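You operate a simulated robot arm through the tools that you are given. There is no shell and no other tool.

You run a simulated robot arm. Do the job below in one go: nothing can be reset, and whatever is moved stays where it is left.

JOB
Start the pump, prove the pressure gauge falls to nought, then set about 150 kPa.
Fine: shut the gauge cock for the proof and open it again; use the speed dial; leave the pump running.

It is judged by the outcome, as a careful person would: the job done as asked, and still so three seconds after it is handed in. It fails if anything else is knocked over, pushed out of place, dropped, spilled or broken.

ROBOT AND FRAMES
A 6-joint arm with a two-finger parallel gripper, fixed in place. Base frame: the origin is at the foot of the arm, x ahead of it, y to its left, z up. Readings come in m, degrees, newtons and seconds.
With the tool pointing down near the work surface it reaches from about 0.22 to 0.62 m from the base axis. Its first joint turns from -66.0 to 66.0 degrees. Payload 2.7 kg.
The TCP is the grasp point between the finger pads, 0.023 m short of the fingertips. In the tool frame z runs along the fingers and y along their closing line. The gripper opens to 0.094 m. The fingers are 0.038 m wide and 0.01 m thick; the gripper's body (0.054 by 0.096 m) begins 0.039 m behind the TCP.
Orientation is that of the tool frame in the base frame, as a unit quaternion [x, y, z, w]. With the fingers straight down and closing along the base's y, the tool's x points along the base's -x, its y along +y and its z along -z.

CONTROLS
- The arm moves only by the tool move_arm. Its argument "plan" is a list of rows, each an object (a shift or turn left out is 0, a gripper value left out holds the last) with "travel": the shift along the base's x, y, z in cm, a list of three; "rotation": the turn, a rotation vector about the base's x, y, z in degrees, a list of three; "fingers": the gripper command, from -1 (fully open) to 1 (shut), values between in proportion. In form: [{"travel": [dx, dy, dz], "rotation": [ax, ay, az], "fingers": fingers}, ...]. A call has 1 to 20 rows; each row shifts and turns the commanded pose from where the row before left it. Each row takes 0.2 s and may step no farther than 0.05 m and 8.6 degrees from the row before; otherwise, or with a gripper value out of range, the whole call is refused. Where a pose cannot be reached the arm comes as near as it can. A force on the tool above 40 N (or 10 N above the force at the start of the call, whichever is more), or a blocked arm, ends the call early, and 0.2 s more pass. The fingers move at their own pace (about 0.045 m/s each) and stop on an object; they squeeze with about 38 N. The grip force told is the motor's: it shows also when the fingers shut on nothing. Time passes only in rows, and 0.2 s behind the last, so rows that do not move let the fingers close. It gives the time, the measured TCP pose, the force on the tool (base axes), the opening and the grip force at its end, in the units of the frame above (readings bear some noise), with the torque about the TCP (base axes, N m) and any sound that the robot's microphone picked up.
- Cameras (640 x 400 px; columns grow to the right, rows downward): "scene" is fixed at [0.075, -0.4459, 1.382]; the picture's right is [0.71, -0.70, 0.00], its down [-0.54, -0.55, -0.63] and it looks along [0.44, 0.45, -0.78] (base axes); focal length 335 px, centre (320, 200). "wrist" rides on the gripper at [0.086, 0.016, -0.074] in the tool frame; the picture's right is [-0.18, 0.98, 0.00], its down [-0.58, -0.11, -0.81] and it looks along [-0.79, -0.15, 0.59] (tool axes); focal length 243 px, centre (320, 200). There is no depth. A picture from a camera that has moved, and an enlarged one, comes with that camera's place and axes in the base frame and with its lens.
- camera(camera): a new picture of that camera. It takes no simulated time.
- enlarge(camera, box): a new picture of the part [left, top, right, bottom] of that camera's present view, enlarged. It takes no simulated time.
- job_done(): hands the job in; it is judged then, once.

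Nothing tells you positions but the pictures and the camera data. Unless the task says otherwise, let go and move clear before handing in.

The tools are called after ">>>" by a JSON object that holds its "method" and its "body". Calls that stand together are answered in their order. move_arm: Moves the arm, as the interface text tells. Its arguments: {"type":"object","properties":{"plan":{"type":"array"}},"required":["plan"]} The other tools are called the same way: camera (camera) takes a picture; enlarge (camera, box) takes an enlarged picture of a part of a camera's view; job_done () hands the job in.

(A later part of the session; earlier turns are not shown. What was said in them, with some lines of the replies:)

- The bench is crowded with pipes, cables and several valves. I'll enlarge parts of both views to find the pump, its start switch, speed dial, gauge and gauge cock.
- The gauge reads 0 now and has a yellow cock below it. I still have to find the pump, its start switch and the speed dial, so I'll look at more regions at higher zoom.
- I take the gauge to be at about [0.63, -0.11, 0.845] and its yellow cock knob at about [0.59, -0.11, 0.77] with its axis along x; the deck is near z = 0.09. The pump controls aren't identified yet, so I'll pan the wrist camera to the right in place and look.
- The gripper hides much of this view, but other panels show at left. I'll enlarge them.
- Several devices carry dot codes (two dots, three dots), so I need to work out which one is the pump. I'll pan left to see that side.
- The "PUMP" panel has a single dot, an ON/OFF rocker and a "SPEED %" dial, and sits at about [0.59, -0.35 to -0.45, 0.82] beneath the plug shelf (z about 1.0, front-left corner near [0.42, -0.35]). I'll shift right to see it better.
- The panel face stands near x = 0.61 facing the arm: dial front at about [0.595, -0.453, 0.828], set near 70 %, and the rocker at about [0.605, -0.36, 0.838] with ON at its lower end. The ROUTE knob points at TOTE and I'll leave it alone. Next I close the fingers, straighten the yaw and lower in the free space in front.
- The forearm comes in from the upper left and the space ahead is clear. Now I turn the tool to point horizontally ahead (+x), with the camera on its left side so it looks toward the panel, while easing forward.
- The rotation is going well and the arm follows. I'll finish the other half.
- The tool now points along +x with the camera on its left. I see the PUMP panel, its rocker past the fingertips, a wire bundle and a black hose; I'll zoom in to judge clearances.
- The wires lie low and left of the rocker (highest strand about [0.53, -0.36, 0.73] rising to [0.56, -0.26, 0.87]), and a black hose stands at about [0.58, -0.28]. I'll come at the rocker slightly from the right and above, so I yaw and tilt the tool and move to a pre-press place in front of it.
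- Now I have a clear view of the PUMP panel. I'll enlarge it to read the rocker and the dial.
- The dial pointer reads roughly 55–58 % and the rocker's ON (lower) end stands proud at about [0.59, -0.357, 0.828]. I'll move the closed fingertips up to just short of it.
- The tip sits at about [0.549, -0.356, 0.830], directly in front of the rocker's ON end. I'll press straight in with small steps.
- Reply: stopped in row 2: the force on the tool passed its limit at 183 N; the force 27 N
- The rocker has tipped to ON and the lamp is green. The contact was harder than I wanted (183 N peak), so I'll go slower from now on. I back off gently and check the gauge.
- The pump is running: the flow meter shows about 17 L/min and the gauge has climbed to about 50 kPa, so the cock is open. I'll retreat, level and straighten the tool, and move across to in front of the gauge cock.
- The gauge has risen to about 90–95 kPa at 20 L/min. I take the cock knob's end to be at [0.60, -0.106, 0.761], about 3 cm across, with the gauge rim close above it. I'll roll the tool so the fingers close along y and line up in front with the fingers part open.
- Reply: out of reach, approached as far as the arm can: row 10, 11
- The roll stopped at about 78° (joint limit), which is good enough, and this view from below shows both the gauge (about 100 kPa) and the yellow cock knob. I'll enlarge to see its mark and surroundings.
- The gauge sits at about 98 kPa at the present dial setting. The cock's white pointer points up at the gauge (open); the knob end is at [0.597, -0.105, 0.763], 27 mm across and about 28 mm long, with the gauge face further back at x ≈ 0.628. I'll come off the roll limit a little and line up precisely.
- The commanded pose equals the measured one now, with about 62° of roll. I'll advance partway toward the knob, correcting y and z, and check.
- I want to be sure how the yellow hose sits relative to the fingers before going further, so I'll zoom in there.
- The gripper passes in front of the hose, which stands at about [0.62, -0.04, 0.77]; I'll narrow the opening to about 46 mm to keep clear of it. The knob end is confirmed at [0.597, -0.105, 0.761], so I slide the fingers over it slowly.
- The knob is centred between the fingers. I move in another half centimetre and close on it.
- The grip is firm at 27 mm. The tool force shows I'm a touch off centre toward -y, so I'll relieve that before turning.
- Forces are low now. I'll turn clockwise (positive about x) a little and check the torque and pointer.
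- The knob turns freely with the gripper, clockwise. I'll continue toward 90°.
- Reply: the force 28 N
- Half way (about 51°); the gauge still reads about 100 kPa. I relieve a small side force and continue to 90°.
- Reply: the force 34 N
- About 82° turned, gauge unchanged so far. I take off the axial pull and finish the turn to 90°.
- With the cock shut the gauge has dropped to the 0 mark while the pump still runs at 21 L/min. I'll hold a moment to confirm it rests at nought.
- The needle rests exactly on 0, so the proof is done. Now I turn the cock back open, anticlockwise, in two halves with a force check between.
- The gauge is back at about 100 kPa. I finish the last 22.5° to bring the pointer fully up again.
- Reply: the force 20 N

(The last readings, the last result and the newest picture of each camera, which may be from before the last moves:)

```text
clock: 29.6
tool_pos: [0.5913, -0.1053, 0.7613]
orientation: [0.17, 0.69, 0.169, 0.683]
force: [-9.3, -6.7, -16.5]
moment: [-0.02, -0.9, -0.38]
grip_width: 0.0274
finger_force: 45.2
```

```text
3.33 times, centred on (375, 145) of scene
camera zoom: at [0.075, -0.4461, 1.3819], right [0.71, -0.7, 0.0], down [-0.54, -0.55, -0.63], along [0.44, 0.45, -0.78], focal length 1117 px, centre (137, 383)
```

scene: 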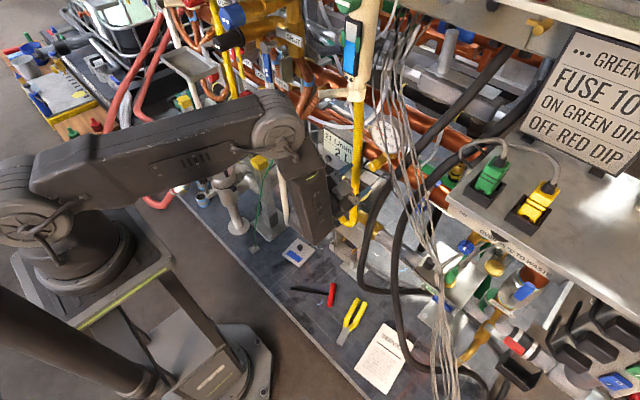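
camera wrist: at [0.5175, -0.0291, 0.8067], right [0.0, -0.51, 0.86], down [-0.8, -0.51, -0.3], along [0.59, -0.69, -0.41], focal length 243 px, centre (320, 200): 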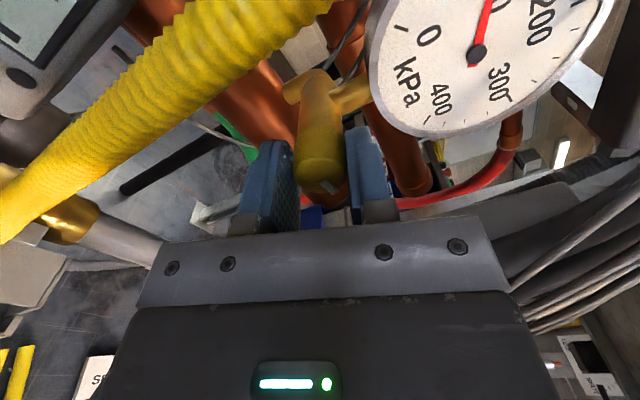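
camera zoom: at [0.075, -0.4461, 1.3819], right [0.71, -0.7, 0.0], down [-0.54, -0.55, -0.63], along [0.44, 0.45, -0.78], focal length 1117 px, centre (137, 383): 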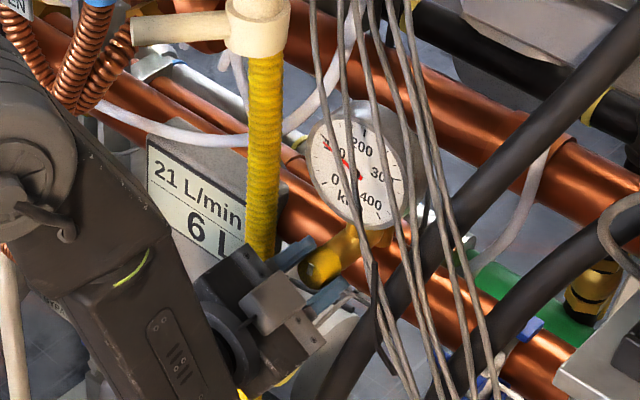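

The pointer is back where it started. I release to the same narrow opening and back straight out.

>>> {"method": "move_arm", "body": {"plan": [{"fingers": 0.02}, {}, {}, {"travel": [-1.5, 0, 0]}, {"travel": [-2.5, 0, 0]}, {"travel": [-3.5, 0, 0]}, {"travel": [-4, 0, 0]}, {"travel": [-4, 0, 0.5]}, {}]}}

>>> {"method": "camera", "body": {"camera": "wrist"}}

>>> {"method": "enlarge", "body": {"camera": "wrist", "box": [260, 0, 440, 140]}}

>>> {"method": "enlarge", "body": {"camera": "wrist", "box": [0, 100, 240, 260]}}

```text
clock: 31.6
tool_pos: [0.4361, -0.1011, 0.7686]
orientation: [0.169, 0.689, 0.169, 0.685]
force: [0.2, 0.0, 0.8]
moment: [0.03, 0.05, 0.01]
grip_width: 0.0462
finger_force: 0.1
```

```text
taken
camera wrist: at [0.3602, -0.0477, 0.7001], right [0.0, 0.78, 0.62], down [-0.8, -0.37, 0.47], along [0.6, -0.5, 0.63], focal length 243 px, centre (320, 200)
```

wrist: 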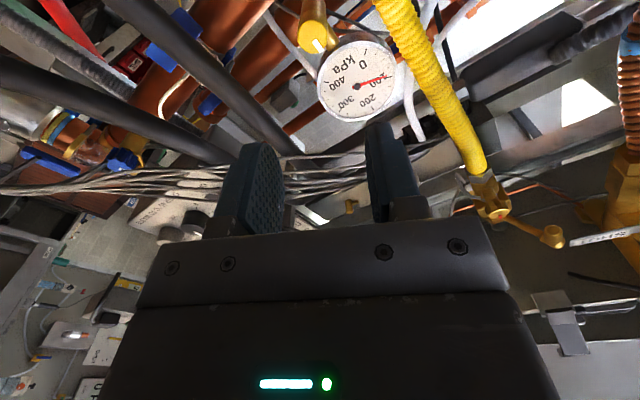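

```text
2.86 times, centred on (350, 70) of wrist
camera zoom: at [0.3602, -0.0477, 0.7001], right [0.0, 0.78, 0.62], down [-0.8, -0.37, 0.47], along [0.6, -0.5, 0.63], focal length 693 px, centre (234, 571)
```

zoom: 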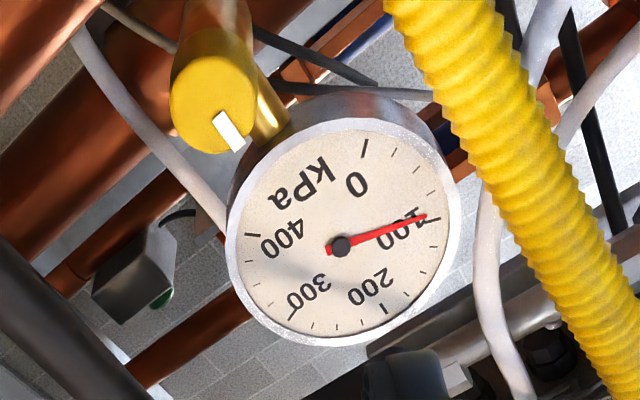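

```text
2.50 times, centred on (120, 180) of wrist
camera zoom: at [0.3602, -0.0477, 0.7001], right [0.0, 0.78, 0.62], down [-0.8, -0.37, 0.47], along [0.6, -0.5, 0.63], focal length 606 px, centre (820, 250)
```

zoom: 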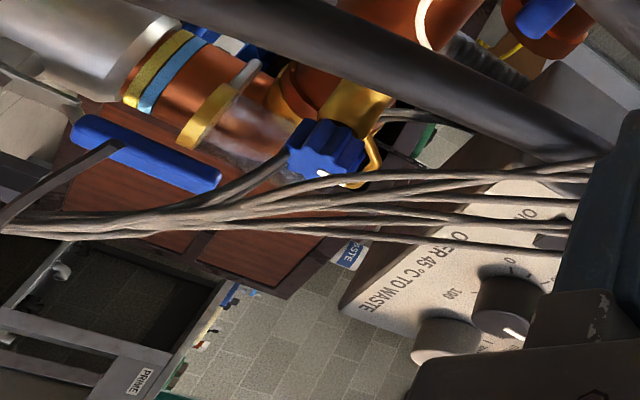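

The cock is open with the gauge at about 98 kPa. Next is the dial, centred at about y = -0.449, z = 0.844, front face x ≈ 0.585 and 42 mm across. I'll transit at x ≈ 0.42 to in front of it, rolling the tool to about -35°.

>>> {"method": "move_arm", "body": {"plan": [{"travel": [-1.5, -4, 0.9], "rotation": [6.75, 0, 0]}, {"travel": [0, -4.5, 1.3], "rotation": [6.75, 0, 0]}, {"travel": [0, -4.5, 1.3], "rotation": [6.75, 0, 0]}, {"travel": [0, -4.5, 1.3], "rotation": [6.75, 0, 0]}, {"travel": [0, -4.5, 1.3]}, {"travel": [0, -4.5, 0.7]}, {"travel": [0, -4.5, 0.7], "fingers": -0.4}, {"travel": [0, -3.8, 0]}, {}]}}

>>> {"method": "camera", "body": {"camera": "wrist"}}

>>> {"method": "camera", "body": {"camera": "scene"}}

```text
clock: 33.6
tool_pos: [0.4194, -0.4528, 0.8437]
orientation: [0.324, 0.63, 0.325, 0.626]
force: [0.4, 0.1, 0.4]
moment: [-0.04, -0.02, -0.05]
grip_width: 0.0658
finger_force: 0.0
```

```text
taken
camera wrist: at [0.3436, -0.3733, 0.8078], right [0.0, 0.42, 0.91], down [-0.8, -0.54, 0.25], along [0.6, -0.73, 0.33], focal length 243 px, centre (320, 200)
```

wrist: 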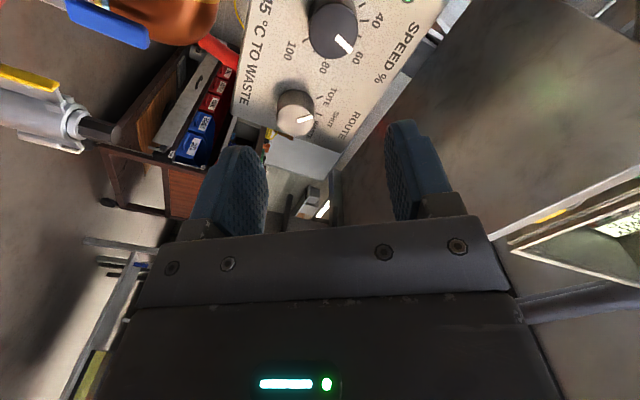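

```text
taken
```

scene: 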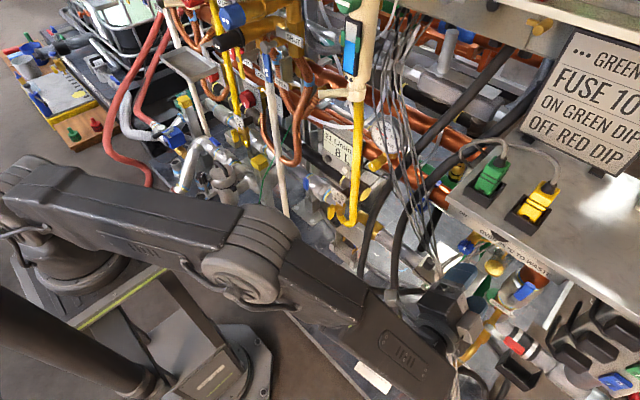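

I'm in front of the dial with the forearm clear of the shelf. I'll enlarge to fix the knob's centre and pointer.

>>> {"method": "enlarge", "body": {"camera": "wrist", "box": [240, 0, 440, 125]}}

>>> {"method": "enlarge", "body": {"camera": "scene", "box": [400, 190, 560, 330]}}

>>> {"method": "enlarge", "body": {"camera": "scene", "box": [340, 90, 420, 160]}}

```text
3.20 times, centred on (340, 62) of wrist
camera zoom: at [0.3436, -0.3733, 0.8078], right [0.0, 0.42, 0.91], down [-0.8, -0.54, 0.25], along [0.6, -0.73, 0.33], focal length 776 px, centre (256, 640)
```

zoom: 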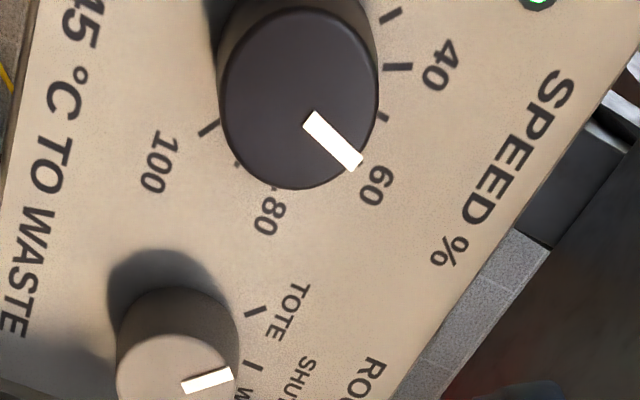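

```text
2.86 times, centred on (480, 260) of scene
camera zoom: at [0.0749, -0.4459, 1.382], right [0.71, -0.7, 0.0], down [-0.54, -0.55, -0.63], along [0.44, 0.45, -0.78], focal length 957 px, centre (-137, 29)
```

zoom: 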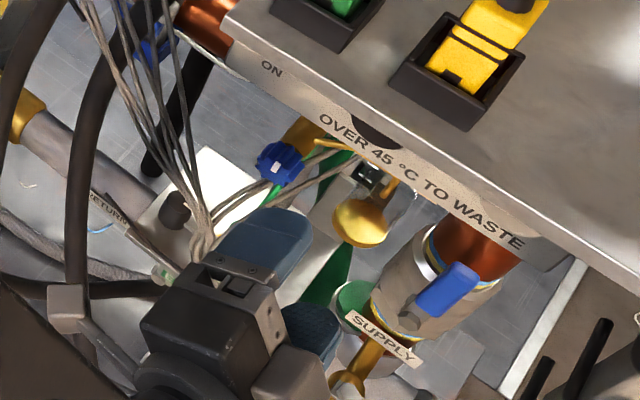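

```text
5.71 times, centred on (380, 125) of scene
camera zoom: at [0.0749, -0.4459, 1.382], right [0.71, -0.7, 0.0], down [-0.54, -0.55, -0.63], along [0.44, 0.45, -0.78], focal length 1914 px, centre (-23, 629)
```

zoom: 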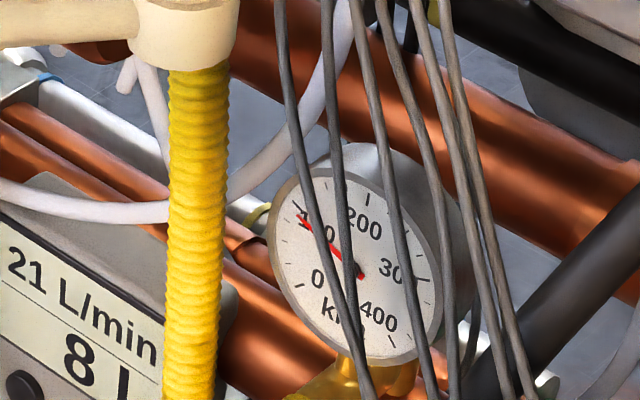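

Comparing two wrist views, and the contact at the rocker, puts the panel face at x ≈ 0.592 with the dial axis at y ≈ -0.438, z ≈ 0.847 and the knob front at x ≈ 0.569. I'll correct for that and advance partway.

>>> {"method": "move_arm", "body": {"plan": [{"travel": [2.5, 0.75, 0.2]}, {"travel": [3.0, 0.75, 0.15]}, {"travel": [3.0, 0, 0]}, {"travel": [2.0, 0, 0]}, {}]}}

>>> {"method": "camera", "body": {"camera": "wrist"}}

>>> {"method": "enlarge", "body": {"camera": "wrist", "box": [220, 60, 440, 240]}}

>>> {"method": "camera", "body": {"camera": "scene"}}

```text
clock: 34.8
tool_pos: [0.5265, -0.434, 0.8467]
orientation: [0.324, 0.63, 0.326, 0.626]
force: [0.3, 0.4, -0.5]
moment: [-0.02, 0.0, -0.01]
grip_width: 0.0655
finger_force: 0.0
```

```text
taken
camera wrist: at [0.4512, -0.3554, 0.8105], right [0.0, 0.42, 0.91], down [-0.8, -0.54, 0.25], along [0.6, -0.73, 0.33], focal length 243 px, centre (320, 200)
```

wrist: 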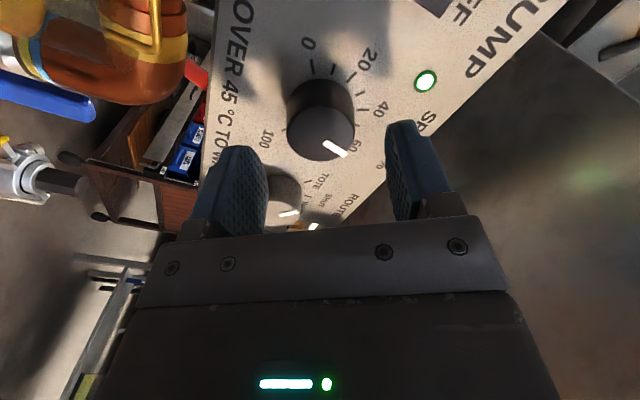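

```text
2.22 times, centred on (330, 150) of wrist
camera zoom: at [0.4512, -0.3554, 0.8105], right [0.0, 0.42, 0.91], down [-0.8, -0.54, 0.25], along [0.6, -0.73, 0.33], focal length 539 px, centre (298, 311)
```

zoom: 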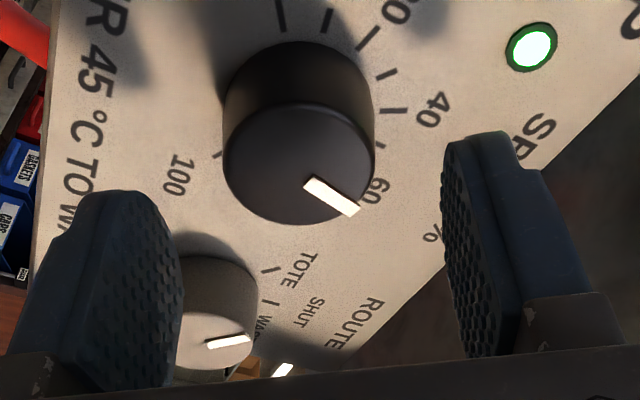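

```text
taken
```

scene: 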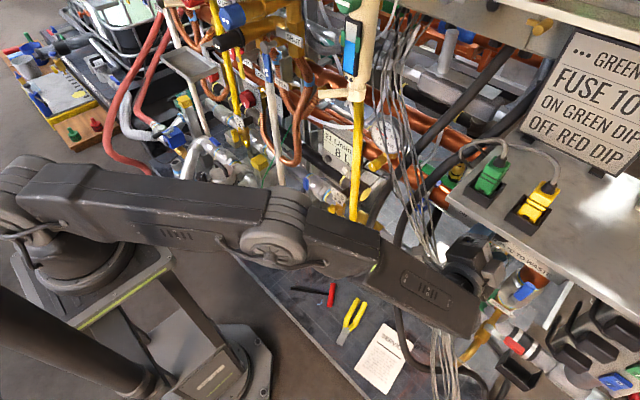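

The knob is between the fingers' line, needing about 4 mm toward -y. I shift and ease forward so the fingertips stop a little short of the panel.

>>> {"method": "move_arm", "body": {"plan": [{"travel": [0, -0.35, 0.05]}, {"travel": [1.5, 0, 0]}, {"travel": [1.2, 0, 0]}, {"travel": [0.7, 0, 0]}, {}]}}

>>> {"method": "enlarge", "body": {"camera": "wrist", "box": [220, 60, 440, 240]}}

```text
clock: 36.0
tool_pos: [0.5602, -0.4402, 0.8462]
orientation: [0.324, 0.63, 0.326, 0.626]
force: [0.0, 0.0, -0.7]
moment: [0.0, 0.0, 0.05]
grip_width: 0.0659
finger_force: 0.1
```

```text
2.22 times, centred on (330, 150) of wrist
camera zoom: at [0.4861, -0.361, 0.8096], right [0.0, 0.42, 0.91], down [-0.8, -0.54, 0.25], along [0.6, -0.73, 0.33], focal length 539 px, centre (298, 311)
```

zoom: 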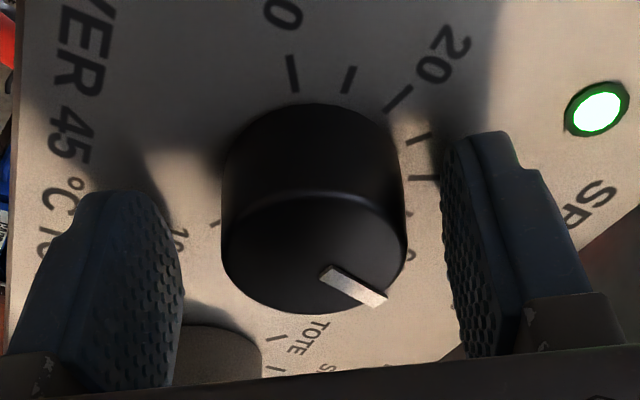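

The knob sits centred between the fingers with about 16 mm of overlap. I close on it.

>>> {"method": "move_arm", "body": {"plan": [{"travel": [0.1, 0.1, 0.1]}, {"fingers": 1}, {}, {}, {}]}}

>>> {"method": "enlarge", "body": {"camera": "wrist", "box": [220, 60, 440, 240]}}

>>> {"method": "enlarge", "body": {"camera": "scene", "box": [340, 90, 420, 160]}}

```text
clock: 37.2
tool_pos: [0.5623, -0.4366, 0.8491]
orientation: [0.322, 0.63, 0.327, 0.627]
force: [-3.3, 10.1, 13.0]
moment: [0.03, 0.56, 0.72]
grip_width: 0.0418
finger_force: 44.7
```

```text
2.22 times, centred on (330, 150) of wrist
camera zoom: at [0.4872, -0.3594, 0.8122], right [0.0, 0.42, 0.91], down [-0.8, -0.54, 0.25], along [0.6, -0.73, 0.34], focal length 539 px, centre (298, 311)
```

zoom: 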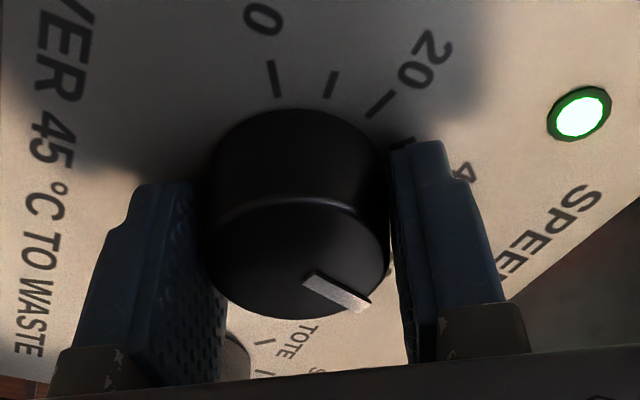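

```text
5.71 times, centred on (380, 125) of scene
camera zoom: at [0.0747, -0.4455, 1.3822], right [0.71, -0.7, 0.0], down [-0.54, -0.55, -0.63], along [0.44, 0.45, -0.78], focal length 1914 px, centre (-23, 629)
```

zoom: 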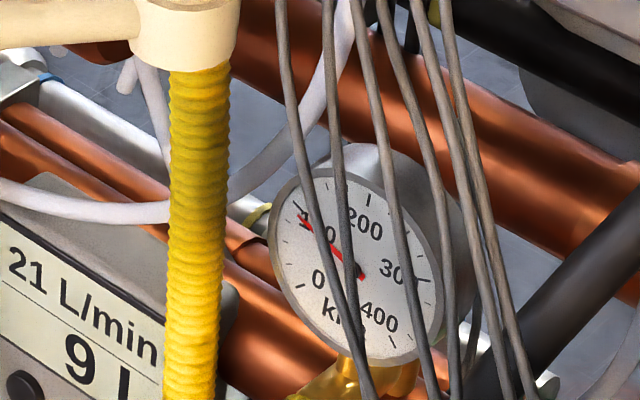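

The grip is good at 42 mm. I relieve the side force and turn the dial clockwise about 16°, then let the pressure settle.

>>> {"method": "move_arm", "body": {"plan": [{"travel": [0, 0.09, 0.12]}, {"rotation": [8, 0, 0]}, {"rotation": [8, 0, 0]}, {}, {}, {}, {}, {}, {}]}}

>>> {"method": "enlarge", "body": {"camera": "wrist", "box": [220, 60, 440, 240]}}

>>> {"method": "enlarge", "body": {"camera": "scene", "box": [345, 95, 425, 155]}}

```text
clock: 39.2
tool_pos: [0.5623, -0.4392, 0.8485]
orientation: [0.408, 0.579, 0.409, 0.575]
force: [18.4, 2.9, 4.0]
moment: [0.01, -0.79, -0.78]
grip_width: 0.0417
finger_force: 45.5
```

```text
2.22 times, centred on (330, 150) of wrist
camera zoom: at [0.4873, -0.3524, 0.8356], right [0.0, 0.15, 0.99], down [-0.8, -0.59, 0.09], along [0.6, -0.79, 0.12], focal length 539 px, centre (298, 311)
```

zoom: 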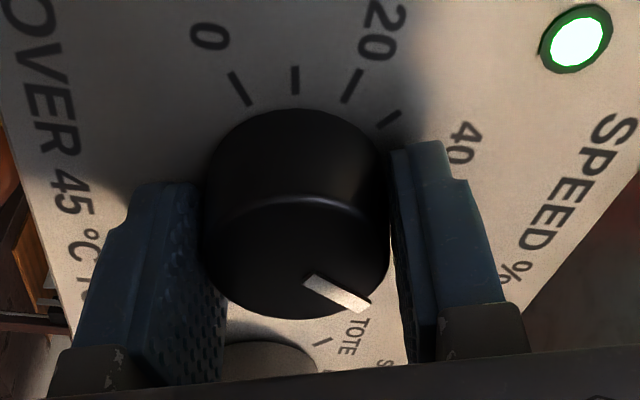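

```text
6.67 times, centred on (385, 125) of scene
camera zoom: at [0.0753, -0.4458, 1.382], right [0.71, -0.7, 0.0], down [-0.54, -0.55, -0.63], along [0.44, 0.45, -0.78], focal length 2234 px, centre (-113, 700)
```

zoom: 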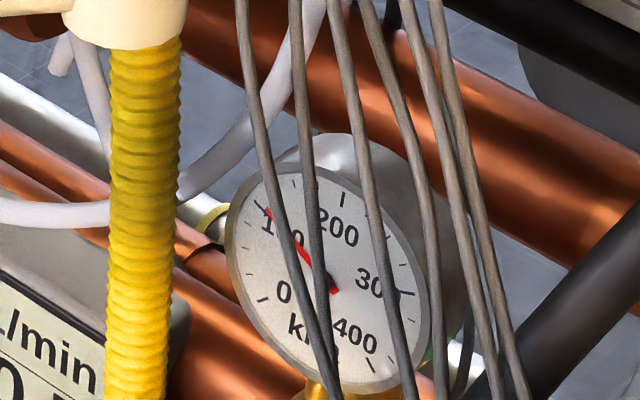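

The dial moved with the gripper. The gauge responds slowly, so I'll wait a few seconds before reading it.

>>> {"method": "move_arm", "body": {"plan": [{"travel": [0.05, 0, 0]}, {}, {}, {}, {}, {}, {}, {}, {}, {}, {}, {}, {}, {}, {}]}}

>>> {"method": "enlarge", "body": {"camera": "scene", "box": [355, 105, 415, 150]}}

>>> {"method": "enlarge", "body": {"camera": "scene", "box": [310, 110, 390, 170]}}

```text
clock: 42.4
tool_pos: [0.5621, -0.4389, 0.8484]
orientation: [0.409, 0.579, 0.409, 0.574]
force: [14.6, -4.4, 3.2]
moment: [-0.01, -0.74, -0.07]
grip_width: 0.0419
finger_force: 44.8
```

```text
8.89 times, centred on (385, 128) of scene
camera zoom: at [0.0753, -0.446, 1.382], right [0.71, -0.7, 0.0], down [-0.54, -0.55, -0.63], along [0.44, 0.45, -0.78], focal length 2978 px, centre (-258, 844)
```

zoom: 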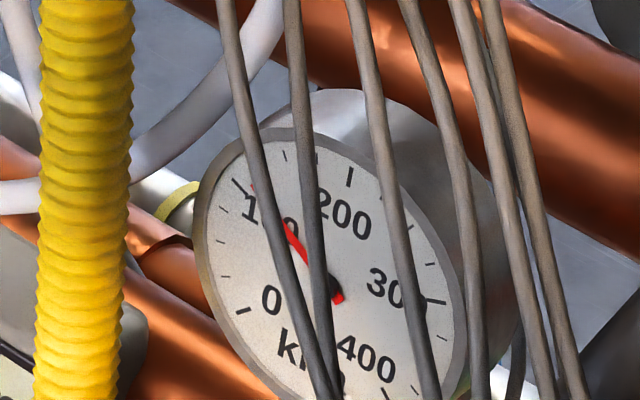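

```text
6.67 times, centred on (350, 140) of scene
camera zoom: at [0.0753, -0.446, 1.382], right [0.71, -0.7, 0.0], down [-0.54, -0.55, -0.63], along [0.44, 0.45, -0.78], focal length 2234 px, centre (120, 600)
```

zoom: 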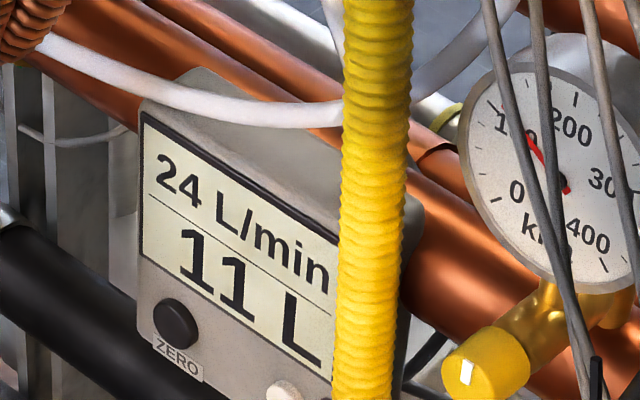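

Settled reading is about 111 kPa at 24 L/min after 16°, so I estimate roughly 40° more for 150 kPa. I turn another 24° and let it settle.

>>> {"method": "move_arm", "body": {"plan": [{"travel": [0.03, 0, 0], "rotation": [8, 0, 0]}, {"rotation": [8, 0, 0]}, {"rotation": [8, 0, 0]}, {}, {}, {}, {}, {}, {}, {}, {}, {}, {}, {}, {}, {}, {}, {}]}}

>>> {"method": "enlarge", "body": {"camera": "scene", "box": [355, 105, 415, 150]}}

>>> {"method": "enlarge", "body": {"camera": "wrist", "box": [220, 60, 440, 240]}}

>>> {"method": "enlarge", "body": {"camera": "scene", "box": [310, 110, 390, 170]}}

```text
clock: 46.2
tool_pos: [0.5635, -0.439, 0.8472]
orientation: [0.519, 0.481, 0.521, 0.477]
force: [-11.5, -4.1, -1.4]
moment: [0.05, -0.46, -0.34]
grip_width: 0.0417
finger_force: 45.3
```

```text
8.89 times, centred on (385, 128) of scene
camera zoom: at [0.0747, -0.446, 1.382], right [0.71, -0.7, 0.0], down [-0.54, -0.55, -0.63], along [0.44, 0.45, -0.78], focal length 2978 px, centre (-258, 844)
```

zoom: 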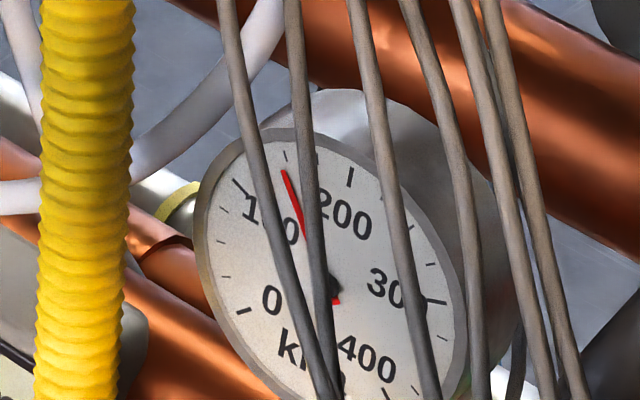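

```text
2.22 times, centred on (330, 150) of wrist
camera zoom: at [0.4873, -0.3545, 0.8713], right [0.0, -0.26, 0.96], down [-0.8, -0.57, -0.16], along [0.6, -0.77, -0.21], focal length 539 px, centre (298, 311)
```

zoom: 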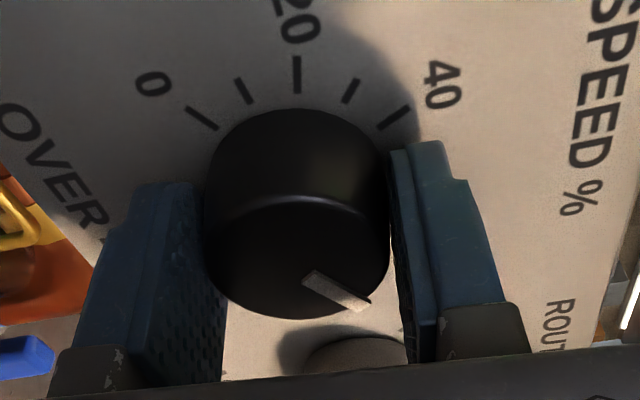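

```text
6.67 times, centred on (350, 140) of scene
camera zoom: at [0.0747, -0.446, 1.382], right [0.71, -0.7, 0.0], down [-0.54, -0.55, -0.63], along [0.44, 0.45, -0.78], focal length 2234 px, centre (120, 600)
```

zoom: 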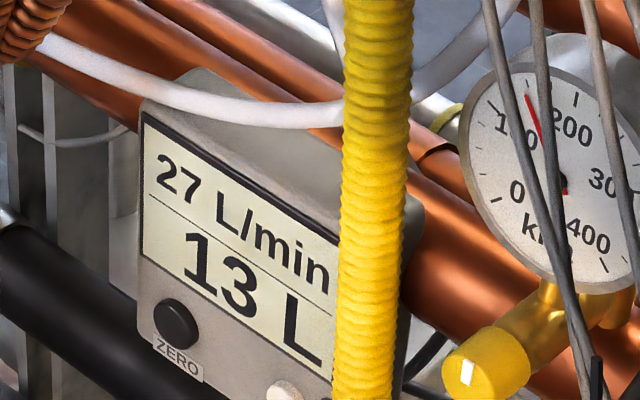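

The needle is now just short of the 150 mark, at about 143–144 kPa. I add about 5° more and let it settle.

>>> {"method": "move_arm", "body": {"plan": [{"travel": [-0.03, 0, 0], "rotation": [2.5, 0, 0]}, {"rotation": [2.5, 0, 0]}, {}, {}, {}, {}, {}, {}, {}, {}, {}, {}, {}, {}, {}, {}, {}, {}, {}, {}]}}

>>> {"method": "enlarge", "body": {"camera": "scene", "box": [355, 105, 415, 150]}}

>>> {"method": "enlarge", "body": {"camera": "scene", "box": [365, 108, 405, 138]}}

```text
clock: 50.4
tool_pos: [0.5632, -0.4381, 0.847]
orientation: [0.539, 0.458, 0.541, 0.454]
force: [-32.4, 8.7, 0.9]
moment: [-0.01, -0.48, 0.08]
grip_width: 0.0417
finger_force: 44.6
```

```text
8.89 times, centred on (385, 128) of scene
camera zoom: at [0.0742, -0.4457, 1.3821], right [0.71, -0.7, 0.0], down [-0.54, -0.55, -0.63], along [0.44, 0.45, -0.78], focal length 2978 px, centre (-258, 844)
```

zoom: 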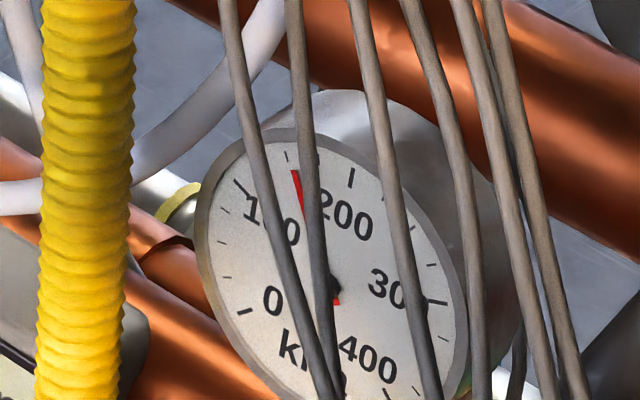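

```text
13.33 times, centred on (385, 123) of scene
camera zoom: at [0.0742, -0.4457, 1.3821], right [0.71, -0.7, 0.0], down [-0.54, -0.55, -0.63], along [0.44, 0.45, -0.78], focal length 4467 px, centre (-547, 1227)
```

zoom: 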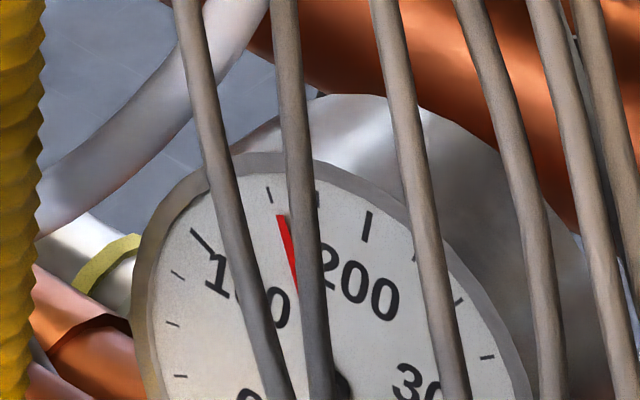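

It settles a shade past the 150 mark, about 153–154 kPa. I'll ease off the axial push and back the dial by about 1.5°, then settle again.

>>> {"method": "move_arm", "body": {"plan": [{"travel": [-0.08, 0, 0]}, {"rotation": [-1.7, 0, 0]}, {}, {}, {}, {}, {}, {}, {}, {}, {}, {}, {}, {}, {}, {}, {}, {}]}}

>>> {"method": "enlarge", "body": {"camera": "scene", "box": [365, 108, 405, 138]}}

>>> {"method": "enlarge", "body": {"camera": "wrist", "box": [220, 60, 440, 240]}}

```text
clock: 54.2
tool_pos: [0.5627, -0.4395, 0.849]
orientation: [0.532, 0.466, 0.535, 0.462]
force: [-16.6, 13.9, -1.0]
moment: [-0.01, -0.44, 0.39]
grip_width: 0.0419
finger_force: 45.3
```

```text
13.33 times, centred on (385, 123) of scene
camera zoom: at [0.0746, -0.4456, 1.3821], right [0.71, -0.7, 0.0], down [-0.54, -0.55, -0.63], along [0.44, 0.45, -0.78], focal length 4467 px, centre (-547, 1227)
```

zoom: 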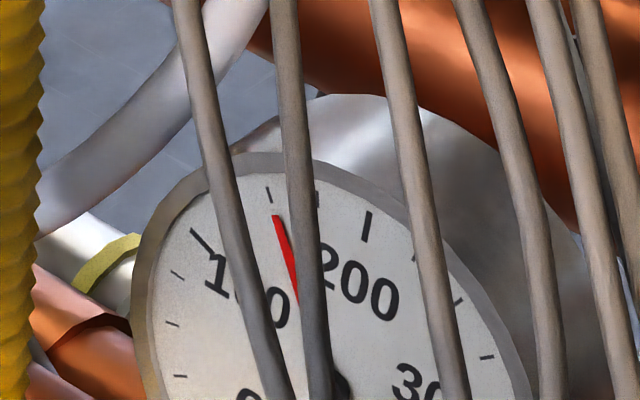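

```text
2.22 times, centred on (330, 150) of wrist
camera zoom: at [0.4875, -0.3563, 0.8759], right [0.0, -0.32, 0.95], down [-0.8, -0.57, -0.19], along [0.6, -0.76, -0.26], focal length 539 px, centre (298, 311)
```

zoom: 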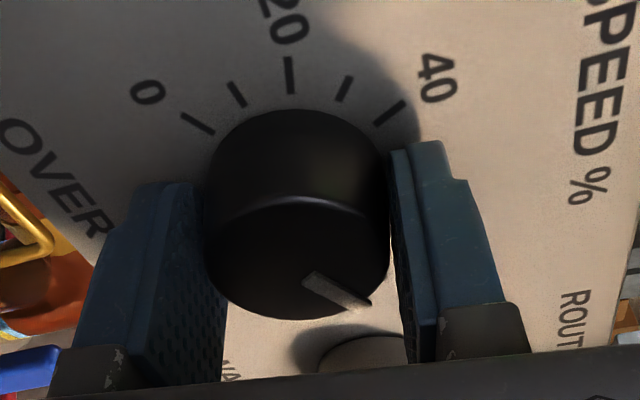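

The needle now lies on the 150 mark (about 151 kPa). I relieve the residual force, open the fingers and back straight off.

>>> {"method": "move_arm", "body": {"plan": [{"travel": [-0.04, 0.04, 0]}, {}, {"fingers": -0.4}, {}, {}, {}, {"travel": [-1.0, 0, 0]}, {"travel": [-2.0, 0, 0]}, {"travel": [-3.0, 0, 0]}, {"travel": [-4.0, 0, 0]}, {"travel": [-3.5, 0, 0]}, {}]}}

>>> {"method": "camera", "body": {"camera": "wrist"}}

>>> {"method": "camera", "body": {"camera": "scene"}}

>>> {"method": "enlarge", "body": {"camera": "scene", "box": [365, 108, 405, 138]}}

```text
clock: 56.8
tool_pos: [0.4254, -0.4388, 0.8457]
orientation: [0.532, 0.466, 0.535, 0.462]
force: [0.0, 0.3, 0.2]
moment: [0.01, 0.0, 0.03]
grip_width: 0.0656
finger_force: 0.0
```

```text
taken
camera wrist: at [0.3502, -0.3567, 0.8742], right [0.0, -0.32, 0.95], down [-0.8, -0.57, -0.19], along [0.6, -0.76, -0.26], focal length 243 px, centre (320, 200)
```

wrist: 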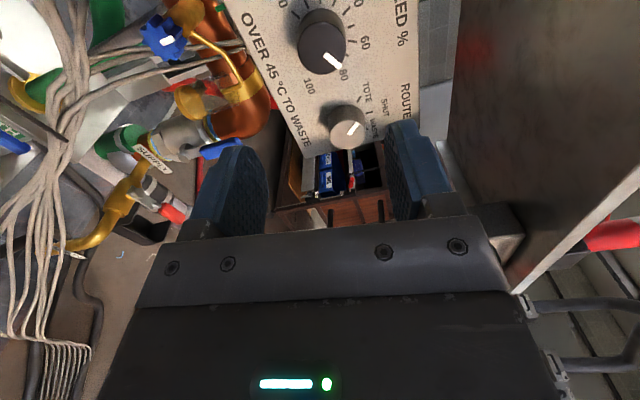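

```text
taken
```

scene: 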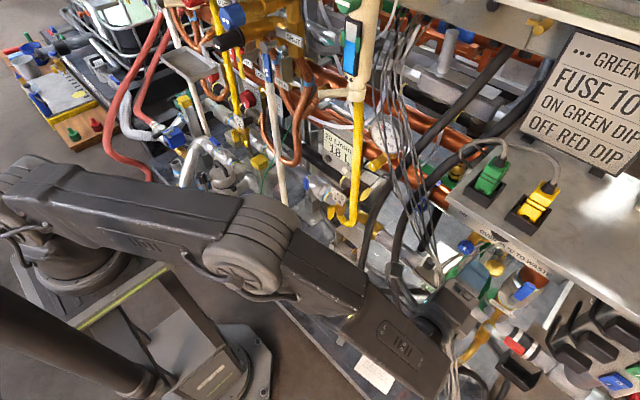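

```text
13.33 times, centred on (385, 123) of scene
camera zoom: at [0.0749, -0.4459, 1.382], right [0.71, -0.7, 0.0], down [-0.54, -0.55, -0.63], along [0.44, 0.45, -0.78], focal length 4467 px, centre (-547, 1227)
```

zoom: 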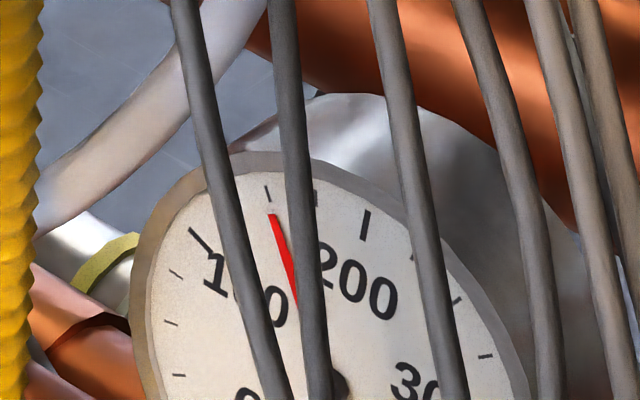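

The gauge holds right at 150 kPa after release. I'll move clear of the shelf and panel, then check everything over once more.

>>> {"method": "move_arm", "body": {"plan": [{"travel": [-1.0, 3.5, 0]}, {"travel": [-1.0, 4.0, 0]}, {"travel": [-0.5, 4.0, 0]}, {"travel": [0, 4.0, 0]}, {}, {}, {}, {}, {}, {}, {}, {}, {}, {}]}}

>>> {"method": "camera", "body": {"camera": "wrist"}}

>>> {"method": "enlarge", "body": {"camera": "wrist", "box": [240, 40, 440, 200]}}

>>> {"method": "camera", "body": {"camera": "scene"}}

>>> {"method": "enlarge", "body": {"camera": "scene", "box": [310, 100, 420, 180]}}

>>> {"method": "enlarge", "body": {"camera": "scene", "box": [365, 108, 405, 138]}}

```text
clock: 59.8
tool_pos: [0.3992, -0.2837, 0.8498]
orientation: [0.533, 0.465, 0.536, 0.461]
force: [0.4, -0.2, -0.5]
moment: [0.03, 0.01, 0.02]
grip_width: 0.0657
finger_force: 0.0
```

```text
taken
camera wrist: at [0.3241, -0.2014, 0.8778], right [0.0, -0.32, 0.95], down [-0.8, -0.57, -0.19], along [0.6, -0.76, -0.26], focal length 243 px, centre (320, 200)
```

wrist: 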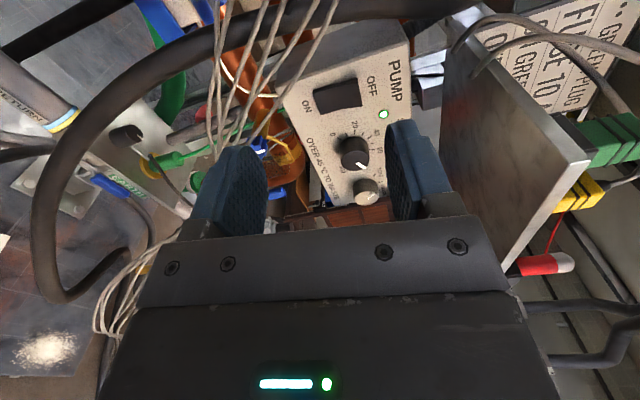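

```text
2.50 times, centred on (340, 120) of wrist
camera zoom: at [0.3241, -0.2014, 0.8778], right [0.0, -0.32, 0.95], down [-0.8, -0.57, -0.19], along [0.6, -0.76, -0.26], focal length 606 px, centre (270, 400)
```

zoom: 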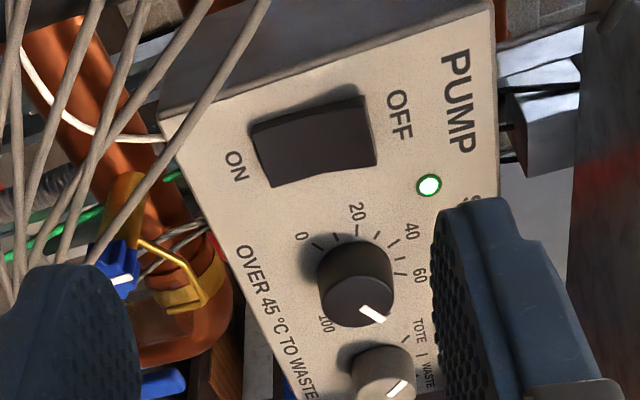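

```text
taken
```

scene: 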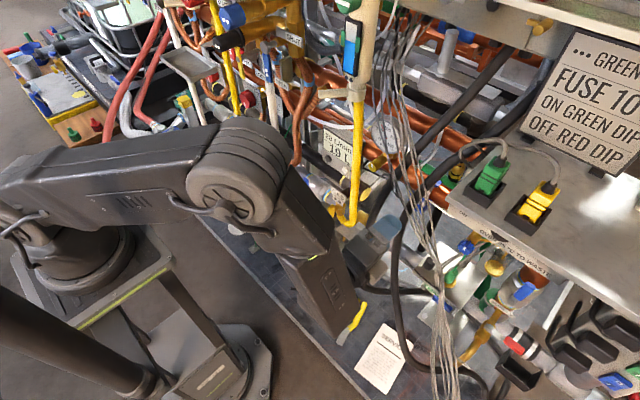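

```text
5.00 times, centred on (365, 140) of scene
camera zoom: at [0.075, -0.4459, 1.382], right [0.71, -0.7, 0.0], down [-0.54, -0.55, -0.63], along [0.44, 0.45, -0.78], focal length 1675 px, centre (95, 500)
```

zoom: 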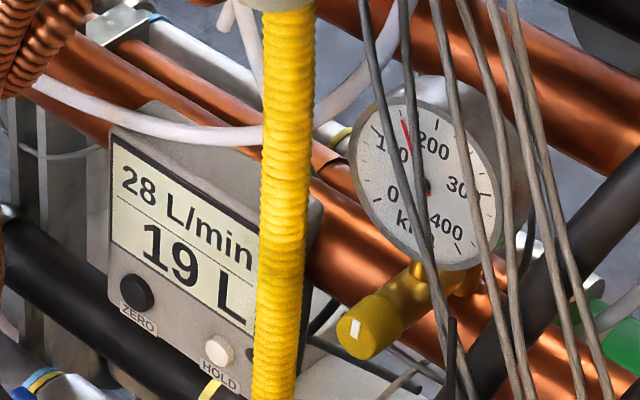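

```text
13.33 times, centred on (385, 123) of scene
camera zoom: at [0.075, -0.4459, 1.382], right [0.71, -0.7, 0.0], down [-0.54, -0.55, -0.63], along [0.44, 0.45, -0.78], focal length 4467 px, centre (-547, 1227)
```

zoom: 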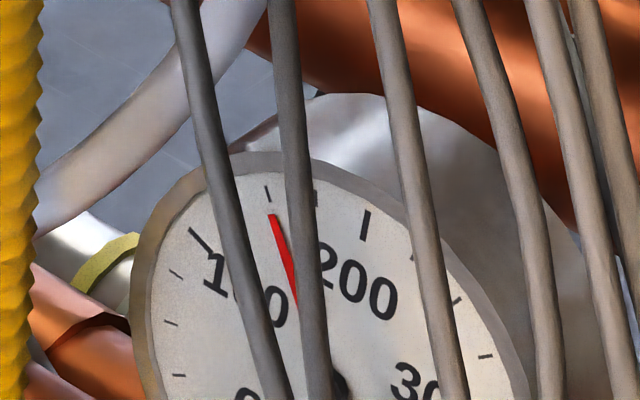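

Everything checks out in the last pictures:
- **Pump:** the rocker is ON, the lamp is green and the flow meter shows 28 L/min.
- **Gauge cock:** its pointer is up, so it is open again. With it shut, the gauge fell to 0.
- **Pressure:** the gauge is steady on the 150 kPa mark.

The arm has let go and is clear, and I see nothing out of place, so I'm handing the job in.

>>> {"method": "job_done", "body": {}}

```text
The job is handed in.
```

The pump is running, the gauge proof is done, and the pressure is set at about 150 kPa. I've handed the job in.

- **Start:** I pressed the pump's rocker to ON. The lamp lit green and the gauge climbed to about 98 kPa. My fingertip hit the rocker harder than intended, peaking at 183 N. It shows no visible damage and works normally.
- **Proof:** I turned the gauge cock a quarter turn to shut it. With the pump still running at 21 L/min, the needle fell to 0 and stayed there. I then turned the cock back, and the pressure returned to about 98–100 kPa.
- **Setting:** I turned the speed dial up until the needle sat on the 150 mark. It was still there about five seconds after I let go, with the flow at 28 L/min.

The panel carries a label saying "OVER 45 °C TO WASTE". I did not check the temperature, and I left the route knob as I found it, which looked like TOTE.
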